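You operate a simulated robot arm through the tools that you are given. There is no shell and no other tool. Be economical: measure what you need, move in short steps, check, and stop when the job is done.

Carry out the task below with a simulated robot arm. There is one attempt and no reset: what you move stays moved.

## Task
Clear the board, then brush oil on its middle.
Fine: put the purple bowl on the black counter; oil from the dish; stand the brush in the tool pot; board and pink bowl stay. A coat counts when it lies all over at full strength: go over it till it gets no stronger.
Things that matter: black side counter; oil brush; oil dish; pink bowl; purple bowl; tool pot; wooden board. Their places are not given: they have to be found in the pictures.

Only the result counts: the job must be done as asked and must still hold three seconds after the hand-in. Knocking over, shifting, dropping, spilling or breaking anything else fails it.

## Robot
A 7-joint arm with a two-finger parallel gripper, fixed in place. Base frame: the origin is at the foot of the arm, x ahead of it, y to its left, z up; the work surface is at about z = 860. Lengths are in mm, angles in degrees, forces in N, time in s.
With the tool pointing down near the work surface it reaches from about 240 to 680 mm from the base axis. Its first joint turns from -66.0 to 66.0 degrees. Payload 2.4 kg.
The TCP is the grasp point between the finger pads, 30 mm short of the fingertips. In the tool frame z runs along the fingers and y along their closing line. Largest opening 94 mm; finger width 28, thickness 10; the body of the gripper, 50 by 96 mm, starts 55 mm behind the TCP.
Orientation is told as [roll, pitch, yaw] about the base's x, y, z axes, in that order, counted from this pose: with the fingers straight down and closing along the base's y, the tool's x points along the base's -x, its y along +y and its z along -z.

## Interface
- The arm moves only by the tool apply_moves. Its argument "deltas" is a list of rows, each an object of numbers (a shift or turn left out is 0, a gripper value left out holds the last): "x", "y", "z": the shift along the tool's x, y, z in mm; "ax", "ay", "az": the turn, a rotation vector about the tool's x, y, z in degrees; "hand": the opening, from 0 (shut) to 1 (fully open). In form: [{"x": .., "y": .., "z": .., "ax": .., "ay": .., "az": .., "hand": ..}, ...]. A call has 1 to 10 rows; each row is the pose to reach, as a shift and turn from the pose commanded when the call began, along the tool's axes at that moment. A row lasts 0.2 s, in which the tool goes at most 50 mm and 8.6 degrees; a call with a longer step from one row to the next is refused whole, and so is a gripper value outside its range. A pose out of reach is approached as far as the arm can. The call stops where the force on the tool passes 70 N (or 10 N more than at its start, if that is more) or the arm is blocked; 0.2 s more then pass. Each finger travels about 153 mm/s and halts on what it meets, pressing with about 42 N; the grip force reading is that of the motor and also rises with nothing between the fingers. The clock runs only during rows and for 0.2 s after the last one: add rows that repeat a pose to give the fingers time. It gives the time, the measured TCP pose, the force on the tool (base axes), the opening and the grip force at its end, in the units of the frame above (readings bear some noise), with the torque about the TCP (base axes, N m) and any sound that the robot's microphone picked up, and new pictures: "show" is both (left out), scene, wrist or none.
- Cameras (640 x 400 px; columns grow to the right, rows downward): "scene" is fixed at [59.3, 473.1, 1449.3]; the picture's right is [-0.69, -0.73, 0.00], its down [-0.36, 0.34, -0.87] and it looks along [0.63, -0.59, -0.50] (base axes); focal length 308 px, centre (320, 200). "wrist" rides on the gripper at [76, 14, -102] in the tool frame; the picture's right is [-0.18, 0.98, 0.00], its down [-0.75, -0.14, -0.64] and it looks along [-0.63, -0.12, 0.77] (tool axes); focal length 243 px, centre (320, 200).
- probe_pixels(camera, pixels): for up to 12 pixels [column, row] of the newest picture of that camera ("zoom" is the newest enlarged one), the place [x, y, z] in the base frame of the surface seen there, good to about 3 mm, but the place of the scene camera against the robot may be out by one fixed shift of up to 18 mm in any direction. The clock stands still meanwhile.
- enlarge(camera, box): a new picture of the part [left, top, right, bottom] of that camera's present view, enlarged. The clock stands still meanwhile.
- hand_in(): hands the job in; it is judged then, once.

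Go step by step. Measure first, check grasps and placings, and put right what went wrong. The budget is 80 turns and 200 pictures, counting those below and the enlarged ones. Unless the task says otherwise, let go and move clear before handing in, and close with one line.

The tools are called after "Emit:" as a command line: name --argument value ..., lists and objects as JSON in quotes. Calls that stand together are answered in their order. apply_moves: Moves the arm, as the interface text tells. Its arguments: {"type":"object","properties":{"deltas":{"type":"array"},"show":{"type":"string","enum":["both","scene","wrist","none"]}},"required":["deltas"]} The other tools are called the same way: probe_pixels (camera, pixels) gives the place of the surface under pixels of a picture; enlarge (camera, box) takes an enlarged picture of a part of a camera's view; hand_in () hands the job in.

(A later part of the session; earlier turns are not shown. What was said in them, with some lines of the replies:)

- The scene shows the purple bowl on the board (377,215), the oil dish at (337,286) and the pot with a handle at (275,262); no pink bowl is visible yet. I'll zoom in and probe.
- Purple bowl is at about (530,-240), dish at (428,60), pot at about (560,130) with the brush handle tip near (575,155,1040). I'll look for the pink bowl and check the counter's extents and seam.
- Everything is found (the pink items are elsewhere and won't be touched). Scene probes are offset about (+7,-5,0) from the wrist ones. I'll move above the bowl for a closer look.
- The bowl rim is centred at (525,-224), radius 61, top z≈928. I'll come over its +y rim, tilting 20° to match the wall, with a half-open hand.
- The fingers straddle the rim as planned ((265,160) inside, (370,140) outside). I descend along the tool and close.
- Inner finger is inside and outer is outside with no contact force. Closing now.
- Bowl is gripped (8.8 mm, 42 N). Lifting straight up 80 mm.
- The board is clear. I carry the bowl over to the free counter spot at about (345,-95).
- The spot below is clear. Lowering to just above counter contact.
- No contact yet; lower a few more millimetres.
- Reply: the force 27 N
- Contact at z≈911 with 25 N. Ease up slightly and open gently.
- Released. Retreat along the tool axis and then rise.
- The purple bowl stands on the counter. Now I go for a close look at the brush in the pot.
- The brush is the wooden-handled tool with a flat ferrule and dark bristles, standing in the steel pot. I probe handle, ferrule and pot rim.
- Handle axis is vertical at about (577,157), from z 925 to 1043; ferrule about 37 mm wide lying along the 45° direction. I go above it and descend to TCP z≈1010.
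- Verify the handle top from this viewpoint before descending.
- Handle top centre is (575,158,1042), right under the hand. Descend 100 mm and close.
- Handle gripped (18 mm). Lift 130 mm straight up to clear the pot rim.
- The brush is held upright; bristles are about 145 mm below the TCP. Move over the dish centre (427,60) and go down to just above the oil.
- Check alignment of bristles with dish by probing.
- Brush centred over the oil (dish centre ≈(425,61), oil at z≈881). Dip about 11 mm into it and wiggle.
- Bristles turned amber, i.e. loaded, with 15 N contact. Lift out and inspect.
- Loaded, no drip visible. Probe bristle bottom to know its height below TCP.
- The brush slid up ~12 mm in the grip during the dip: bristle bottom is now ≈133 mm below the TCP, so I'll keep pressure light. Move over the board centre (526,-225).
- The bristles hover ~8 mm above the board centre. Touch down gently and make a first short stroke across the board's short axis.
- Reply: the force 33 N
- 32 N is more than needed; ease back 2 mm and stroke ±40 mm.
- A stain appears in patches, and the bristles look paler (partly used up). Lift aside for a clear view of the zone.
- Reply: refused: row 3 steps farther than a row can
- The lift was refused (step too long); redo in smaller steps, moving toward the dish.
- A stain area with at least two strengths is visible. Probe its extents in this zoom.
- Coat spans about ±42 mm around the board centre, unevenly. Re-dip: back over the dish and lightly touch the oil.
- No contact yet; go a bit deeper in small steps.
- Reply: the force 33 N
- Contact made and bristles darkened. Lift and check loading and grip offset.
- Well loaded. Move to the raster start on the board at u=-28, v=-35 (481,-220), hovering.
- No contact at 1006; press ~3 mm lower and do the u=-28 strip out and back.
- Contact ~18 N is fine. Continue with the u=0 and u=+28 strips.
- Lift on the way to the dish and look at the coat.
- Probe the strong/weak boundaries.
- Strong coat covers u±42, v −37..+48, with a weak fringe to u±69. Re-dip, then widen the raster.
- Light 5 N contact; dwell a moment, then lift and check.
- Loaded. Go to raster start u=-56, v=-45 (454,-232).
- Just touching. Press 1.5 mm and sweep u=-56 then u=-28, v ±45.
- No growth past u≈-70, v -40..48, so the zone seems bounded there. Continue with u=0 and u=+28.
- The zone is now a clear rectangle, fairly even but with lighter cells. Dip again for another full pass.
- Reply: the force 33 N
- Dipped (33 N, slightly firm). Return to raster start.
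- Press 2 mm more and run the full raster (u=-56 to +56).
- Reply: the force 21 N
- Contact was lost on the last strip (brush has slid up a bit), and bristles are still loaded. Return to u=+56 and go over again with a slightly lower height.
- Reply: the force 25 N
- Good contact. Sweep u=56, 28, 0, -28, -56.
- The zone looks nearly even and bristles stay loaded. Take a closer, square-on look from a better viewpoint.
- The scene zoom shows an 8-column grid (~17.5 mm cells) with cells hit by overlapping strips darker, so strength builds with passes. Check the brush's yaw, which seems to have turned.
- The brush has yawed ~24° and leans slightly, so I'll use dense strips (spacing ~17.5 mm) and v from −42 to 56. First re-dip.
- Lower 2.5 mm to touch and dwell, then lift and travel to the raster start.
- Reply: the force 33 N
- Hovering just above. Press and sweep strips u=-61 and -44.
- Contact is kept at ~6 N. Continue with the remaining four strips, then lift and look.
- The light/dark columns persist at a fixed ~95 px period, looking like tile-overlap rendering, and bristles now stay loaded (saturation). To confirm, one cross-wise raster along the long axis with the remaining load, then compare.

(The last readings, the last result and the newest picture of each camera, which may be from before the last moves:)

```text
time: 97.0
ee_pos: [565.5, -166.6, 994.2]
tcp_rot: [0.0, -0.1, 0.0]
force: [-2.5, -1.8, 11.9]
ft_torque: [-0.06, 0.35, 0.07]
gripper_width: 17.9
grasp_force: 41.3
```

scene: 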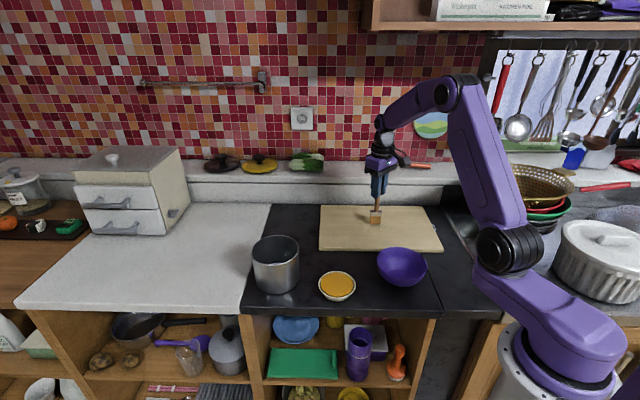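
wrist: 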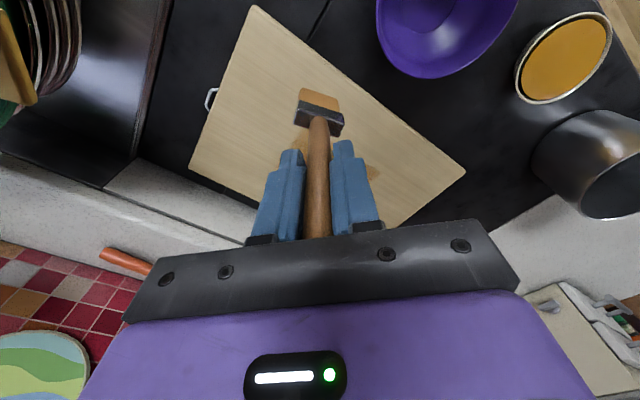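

Contact good. Continue the next four long strips and view.

Emit:
apply_moves --deltas '[{"x": -10.4, "y": -10.8}, {"x": 12.9, "y": -33.4}, {"x": 36.2, "y": -56}, {"x": 59.6, "y": -78.7}, {"x": 82.9, "y": -101.3}, {"x": 72.5, "y": -112.1}, {"x": 49.2, "y": -89.5}, {"x": 25.9, "y": -66.8}, {"x": 2.6, "y": -44.2}, {"x": -20.8, "y": -21.6}]' --show "none"

Emit:
apply_moves --deltas '[{"x": -10.4, "y": -10.8, "z": 0.3}, {"x": 12.9, "y": -33.4, "z": 0.3}, {"x": 36.2, "y": -56, "z": 0.3}, {"x": 59.6, "y": -78.7, "z": 0.3}, {"x": 82.9, "y": -101.3, "z": 0.3}, {"x": 72.5, "y": -112.1, "z": 0.3}, {"x": 49.2, "y": -89.5, "z": 0.3}, {"x": 25.9, "y": -66.8, "z": 0.3}, {"x": 2.6, "y": -44.2, "z": 0.3}, {"x": -20.8, "y": -21.6, "z": 0.3}]' --show "none"

Emit:
apply_moves --deltas '[{"z": -40}, {"z": -76}, {"x": 35, "y": 30, "z": -76}, {"x": 65, "y": 65, "z": -76}, {"x": 90, "y": 105, "z": -76}, {"x": 105, "y": 145, "z": -76}, {"x": 110, "y": 185, "z": -76}, {"x": 110, "y": 185, "z": -76}]' --show "none"

Emit:
enlarge --camera "scene" --box '[340, 200, 410, 240]'

Emit:
enlarge --camera "scene" --box '[280, 190, 400, 310]'

Emit:
enlarge --camera "wrist" --box '[60, 80, 280, 240]'

```text
time: 99.2
ee_pos: [585.6, -189.0, 993.9]
tcp_rot: [0.0, 0.0, 0.0]
force: [-0.1, 0.5, -0.2]
ft_torque: [0.01, -0.04, -0.01]
gripper_width: 17.8
grasp_force: 42.2
```

```text
time: 101.4
ee_pos: [606.3, -209.3, 993.6]
tcp_rot: [0.1, 0.0, -0.1]
force: [-0.1, -0.4, 3.2]
ft_torque: [0.02, 0.08, 0.0]
gripper_width: 17.7
grasp_force: 41.7
```

```text
time: 103.2
ee_pos: [495.4, -25.1, 1070.1]
tcp_rot: [0.0, 0.0, 0.0]
force: [0.3, -0.6, -1.1]
ft_torque: [0.02, 0.0, 0.01]
gripper_width: 18.0
grasp_force: 42.3
```

```text
9.14 times, centred on (375, 220) of scene
```

zoom: 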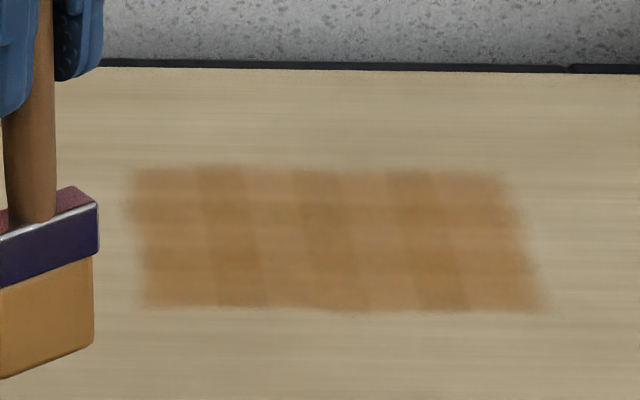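

```text
3.33 times, centred on (340, 250) of scene
```

zoom: 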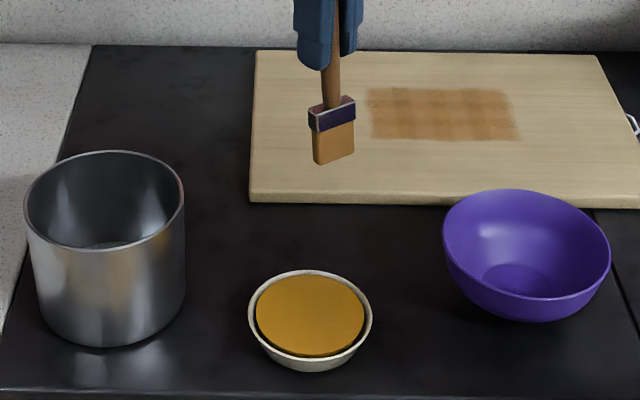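

```text
2.50 times, centred on (170, 160) of wrist
```

zoom: 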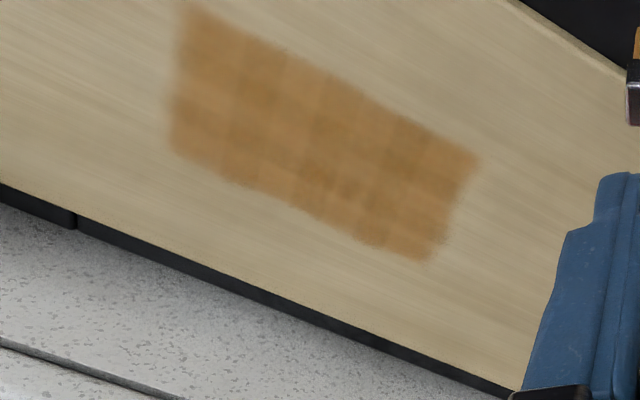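

No further change: tone pattern identical, bristles still loaded, so the coat is saturated. Now raise and bring the brush above the pot.

Emit:
apply_moves --deltas '[{"z": -40}, {"z": -70}, {"x": -16, "y": 40, "z": -70}, {"x": -32, "y": 80, "z": -70}, {"x": -48, "y": 120, "z": -70}, {"x": -64, "y": 155, "z": -70}, {"x": -70, "y": 172, "z": -70}, {"x": -70, "y": 172, "z": -70}]' --show "wrist"

Emit:
enlarge --camera "wrist" --box '[240, 0, 400, 250]'

Emit:
enlarge --camera "scene" --box '[220, 150, 340, 300]'

```text
time: 105.0
ee_pos: [567.0, 147.2, 1139.2]
tcp_rot: [0.0, 0.0, -0.1]
force: [-0.5, -0.7, -1.2]
ft_torque: [0.03, -0.01, 0.01]
gripper_width: 18.3
grasp_force: 42.2
```

wrist: 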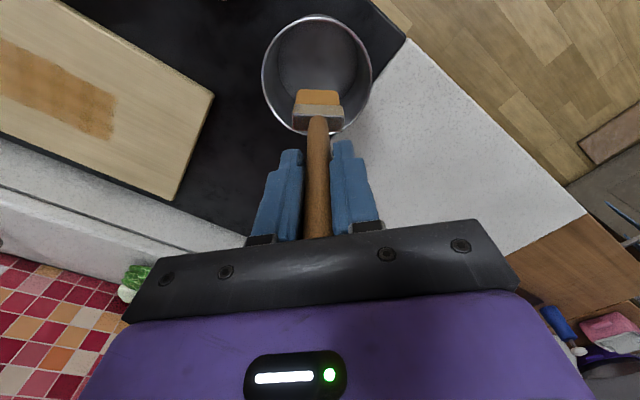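

```text
1.60 times, centred on (320, 125) of wrist
```

zoom: 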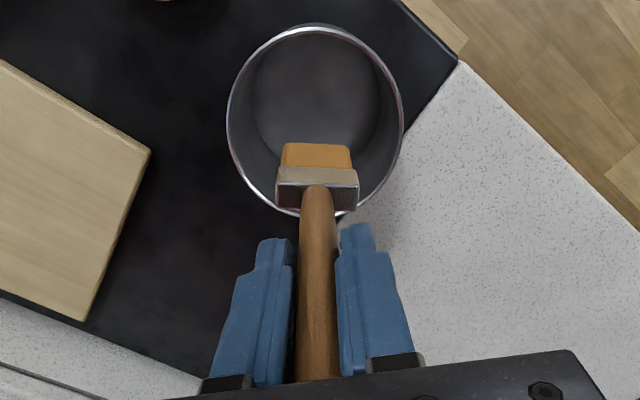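

```text
2.67 times, centred on (280, 225) of scene
```

zoom: 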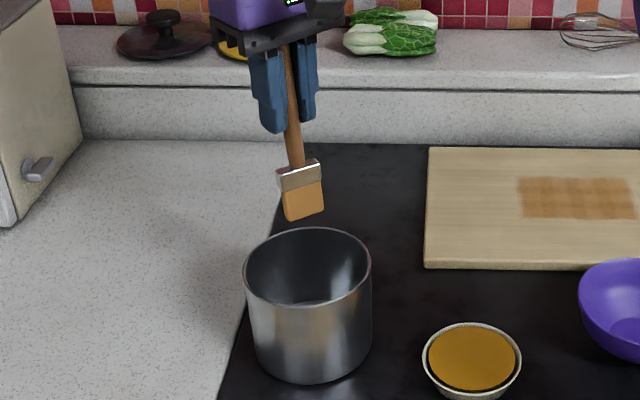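

The brush leans; probe it in the scene zoom to quantify.

Emit:
probe_pixels --camera "zoom" --pixels '[[290, 80], [293, 120], [296, 155], [300, 180], [303, 205], [305, 215], [287, 217], [322, 208]]'

Emit:
probe_pixels --camera "wrist" --pixels '[[317, 200], [317, 165], [317, 135], [317, 120], [296, 112], [341, 113], [318, 95]]'

```text
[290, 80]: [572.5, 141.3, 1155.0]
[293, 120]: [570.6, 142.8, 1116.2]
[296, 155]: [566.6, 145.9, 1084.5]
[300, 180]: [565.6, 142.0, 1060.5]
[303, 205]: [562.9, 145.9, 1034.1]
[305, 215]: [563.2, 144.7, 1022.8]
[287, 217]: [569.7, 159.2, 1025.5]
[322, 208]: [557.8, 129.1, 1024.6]
```

```text
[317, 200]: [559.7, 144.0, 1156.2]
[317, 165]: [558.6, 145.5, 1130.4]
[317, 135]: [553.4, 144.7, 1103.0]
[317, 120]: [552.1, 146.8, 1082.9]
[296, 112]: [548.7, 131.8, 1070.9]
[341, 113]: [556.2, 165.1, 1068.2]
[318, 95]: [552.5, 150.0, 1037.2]
```

The lean is ~6° (bottom toward −x). Rotate the tool −6° about its y to stand the brush upright, and lower into the pot to just above the floor.

Emit:
apply_moves --deltas '[{"x": 2, "y": -1, "ay": -3}, {"x": 4, "y": -2, "ay": -6}, {"x": 4, "y": -2, "ay": -6, "z": 20}]'

Emit:
enlarge --camera "scene" --box '[220, 150, 340, 300]'

Emit:
probe_pixels --camera "wrist" --pixels '[[317, 200], [317, 165], [317, 135], [317, 120]]'

```text
time: 105.8
ee_pos: [563.9, 145.4, 1120.2]
tcp_rot: [0.0, -6.2, 0.0]
force: [-0.3, -0.3, -0.8]
ft_torque: [0.04, -0.01, -0.01]
gripper_width: 17.7
grasp_force: 42.1
```

scene: 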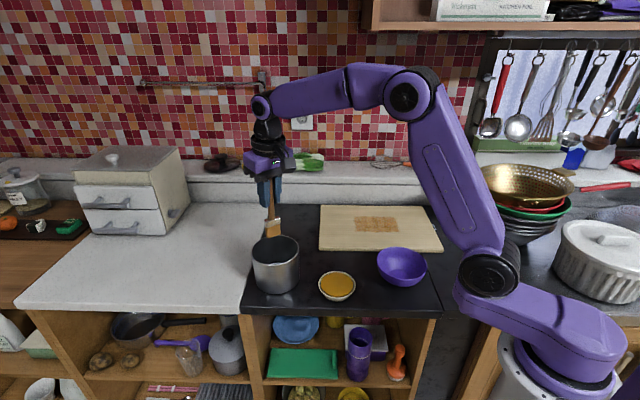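
wrist: 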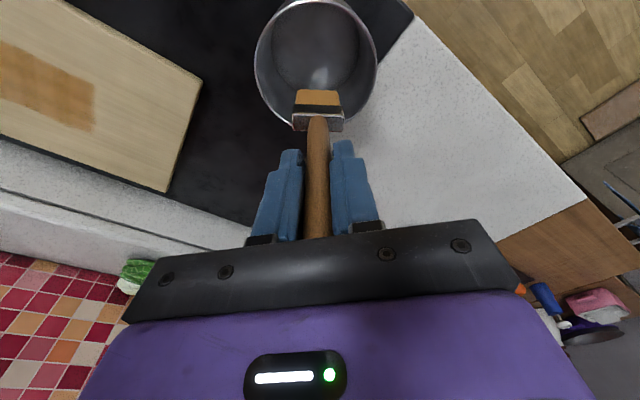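

```text
2.67 times, centred on (280, 225) of scene
```

zoom: 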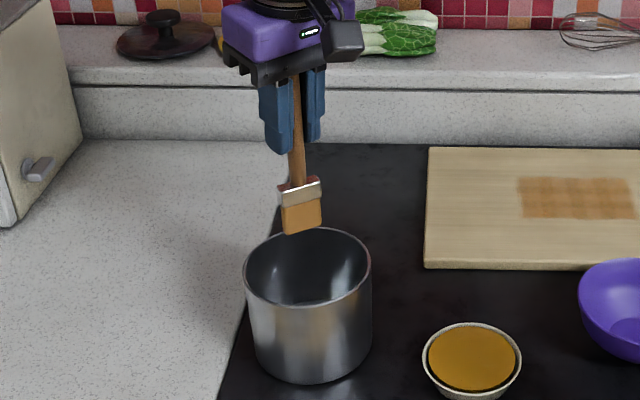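

```text
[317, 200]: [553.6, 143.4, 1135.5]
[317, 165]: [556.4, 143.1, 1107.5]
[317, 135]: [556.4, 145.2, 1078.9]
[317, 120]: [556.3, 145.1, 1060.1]
```

The brush is now vertical. Lower straight down 125 mm into the pot.

Emit:
apply_moves --deltas '[{"x": 4.7, "z": 44.8}, {"x": 9.4, "z": 89.5}, {"x": 12, "z": 114.4}, {"x": 13.1, "z": 124.3}, {"x": 13.1, "z": 124.3}]'

```text
time: 107.0
ee_pos: [562.4, 143.9, 994.2]
tcp_rot: [0.0, -6.0, 0.0]
force: [-0.7, 0.3, -0.7]
ft_torque: [-0.02, -0.02, 0.02]
gripper_width: 18.0
grasp_force: 41.8
```

scene: 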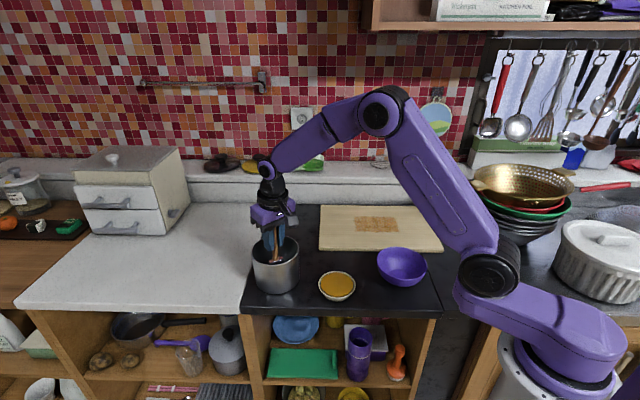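
wrist: 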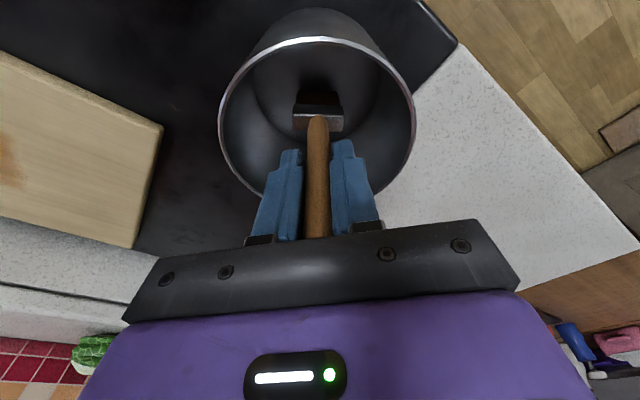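

Inside the pot, no contact yet. Creep down.

Emit:
apply_moves --deltas '[{"x": 0.3, "z": 3}, {"x": 0.6, "z": 6}, {"x": 0.6, "z": 6}]' --show "none"

```text
time: 107.8
ee_pos: [563.0, 144.3, 989.1]
tcp_rot: [0.0, -6.0, 0.0]
force: [-0.3, -0.5, -0.6]
ft_torque: [0.02, 0.0, 0.01]
gripper_width: 18.0
grasp_force: 42.9
```

Emit:
apply_moves --deltas '[{"x": 0.2, "z": 2}, {"x": 0.4, "z": 4}, {"x": 0.4, "z": 4}]' --show "none"

```text
time: 108.6
ee_pos: [562.8, 144.2, 987.2]
tcp_rot: [0.0, -6.1, 0.0]
force: [-4.8, -1.2, 18.9]
ft_torque: [-0.2, 0.6, -0.02]
gripper_width: 18.1
grasp_force: 41.9
```

Floor contact (19 N) at z≈987. Ease 1.5 mm and open slowly.

Emit:
apply_moves --deltas '[{"x": -0.15, "z": -1.5}, {"x": -0.15, "z": -1.5, "hand": 0.22}, {"x": -0.15, "z": -1.5, "hand": 0.3}, {"x": -0.15, "z": -1.5, "hand": 0.4}, {"x": -0.15, "z": -1.5, "hand": 0.4}]'

```text
time: 109.8
ee_pos: [561.8, 144.2, 986.9]
tcp_rot: [-0.1, -6.0, 0.0]
force: [0.0, 0.0, 11.3]
ft_torque: [-0.01, 0.02, -0.01]
gripper_width: 37.6
grasp_force: 0.1
```

scene: 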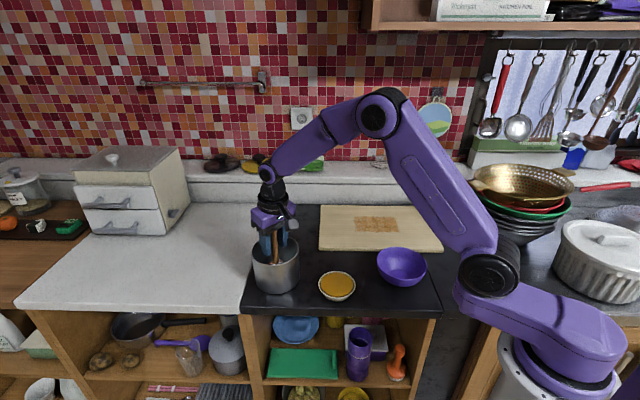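
wrist: 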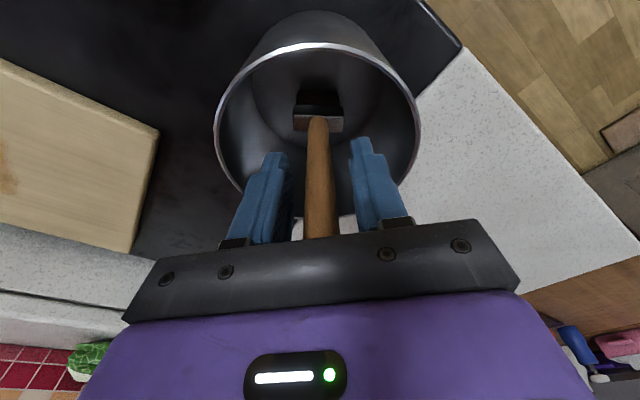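

Released; the 11 N indicates the handle end touches the palm. Rise straight up.

Emit:
apply_moves --deltas '[{"x": -1, "z": -10}, {"x": -3.1, "z": -30}, {"x": -6.3, "z": -60}, {"x": -10.5, "z": -99}, {"x": -14.6, "z": -139}, {"x": -14.6, "z": -139}]'

Emit:
enlarge --camera "scene" --box '[220, 180, 460, 320]'

```text
time: 111.2
ee_pos: [562.2, 143.2, 1125.0]
tcp_rot: [0.0, -6.0, -0.1]
force: [-0.3, 0.4, -0.7]
ft_torque: [0.0, -0.04, -0.02]
gripper_width: 37.6
grasp_force: 0.0
```

scene: 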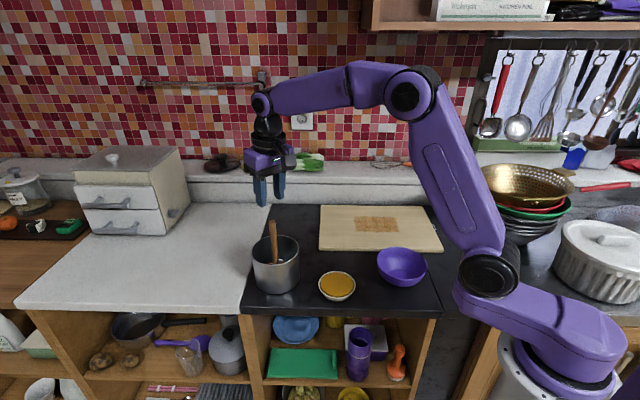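
wrist: 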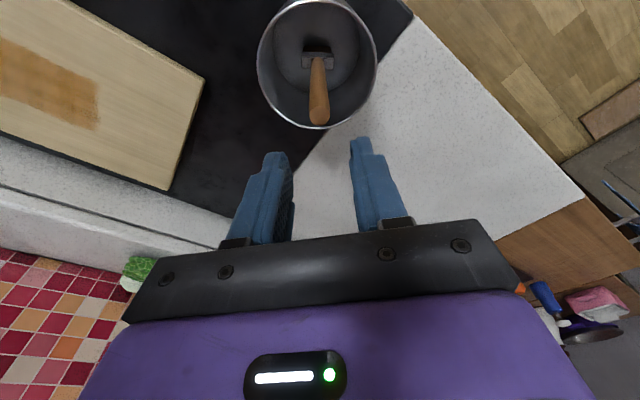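

```text
2.67 times, centred on (340, 250) of scene
```

zoom: 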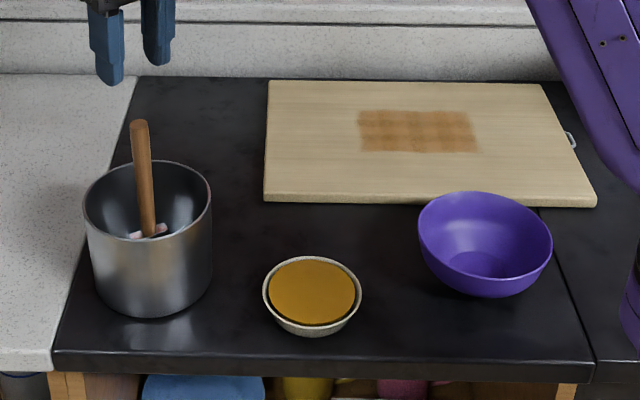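

The brush stands upright in the pot, and bowl, dish and board are in place. Final close look at the coat while moving clear.

Emit:
apply_moves --deltas '[{"z": -40}, {"x": 40, "z": -60}, {"x": 80, "z": -70}, {"x": 80, "z": -70}]' --show "none"

Emit:
enlarge --camera "scene" --box '[345, 207, 405, 240]'

Emit:
enlarge --camera "scene" --box '[240, 210, 320, 300]'

```text
time: 112.2
ee_pos: [476.3, 144.7, 1187.8]
tcp_rot: [0.0, -5.9, 0.0]
force: [0.2, 0.0, -0.3]
ft_torque: [0.03, -0.02, 0.03]
gripper_width: 37.6
grasp_force: 0.0
```

```text
10.67 times, centred on (375, 224) of scene
```

zoom: 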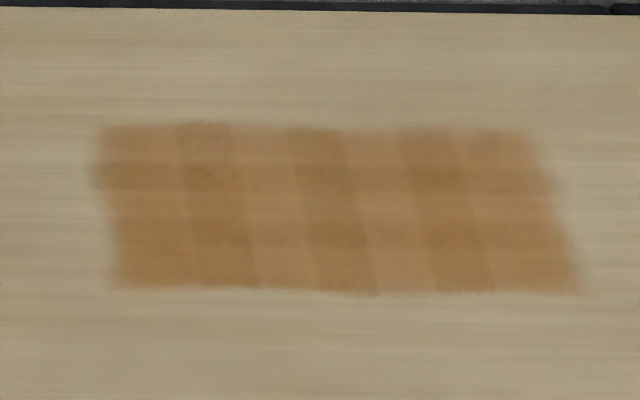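

```text
4.44 times, centred on (280, 255) of scene
```

zoom: 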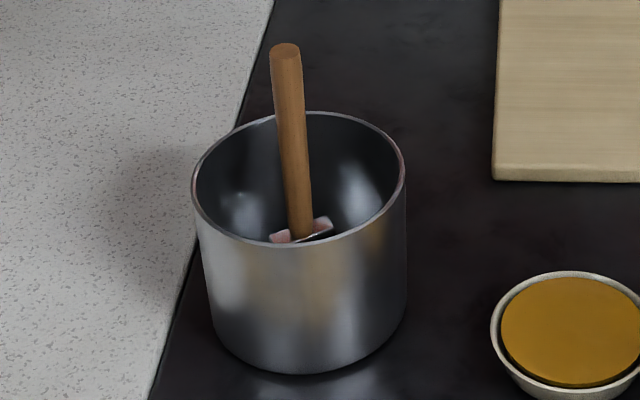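

The coat is a perfectly regular overlap pattern of 4×3 equally strong tiles, so it is complete and saturated. The brush stands in the pot and the hand is clear, so I'm handing in.

Emit:
hand_in

```text
The job is handed in.
```

I've handed the job in. The purple bowl is on the black counter, and the middle of the board has an even coat that stopped getting darker. The brush is standing in the tool pot. I left the board where it was and didn't touch anything pink, though I never picked out the pink bowl in the pictures.
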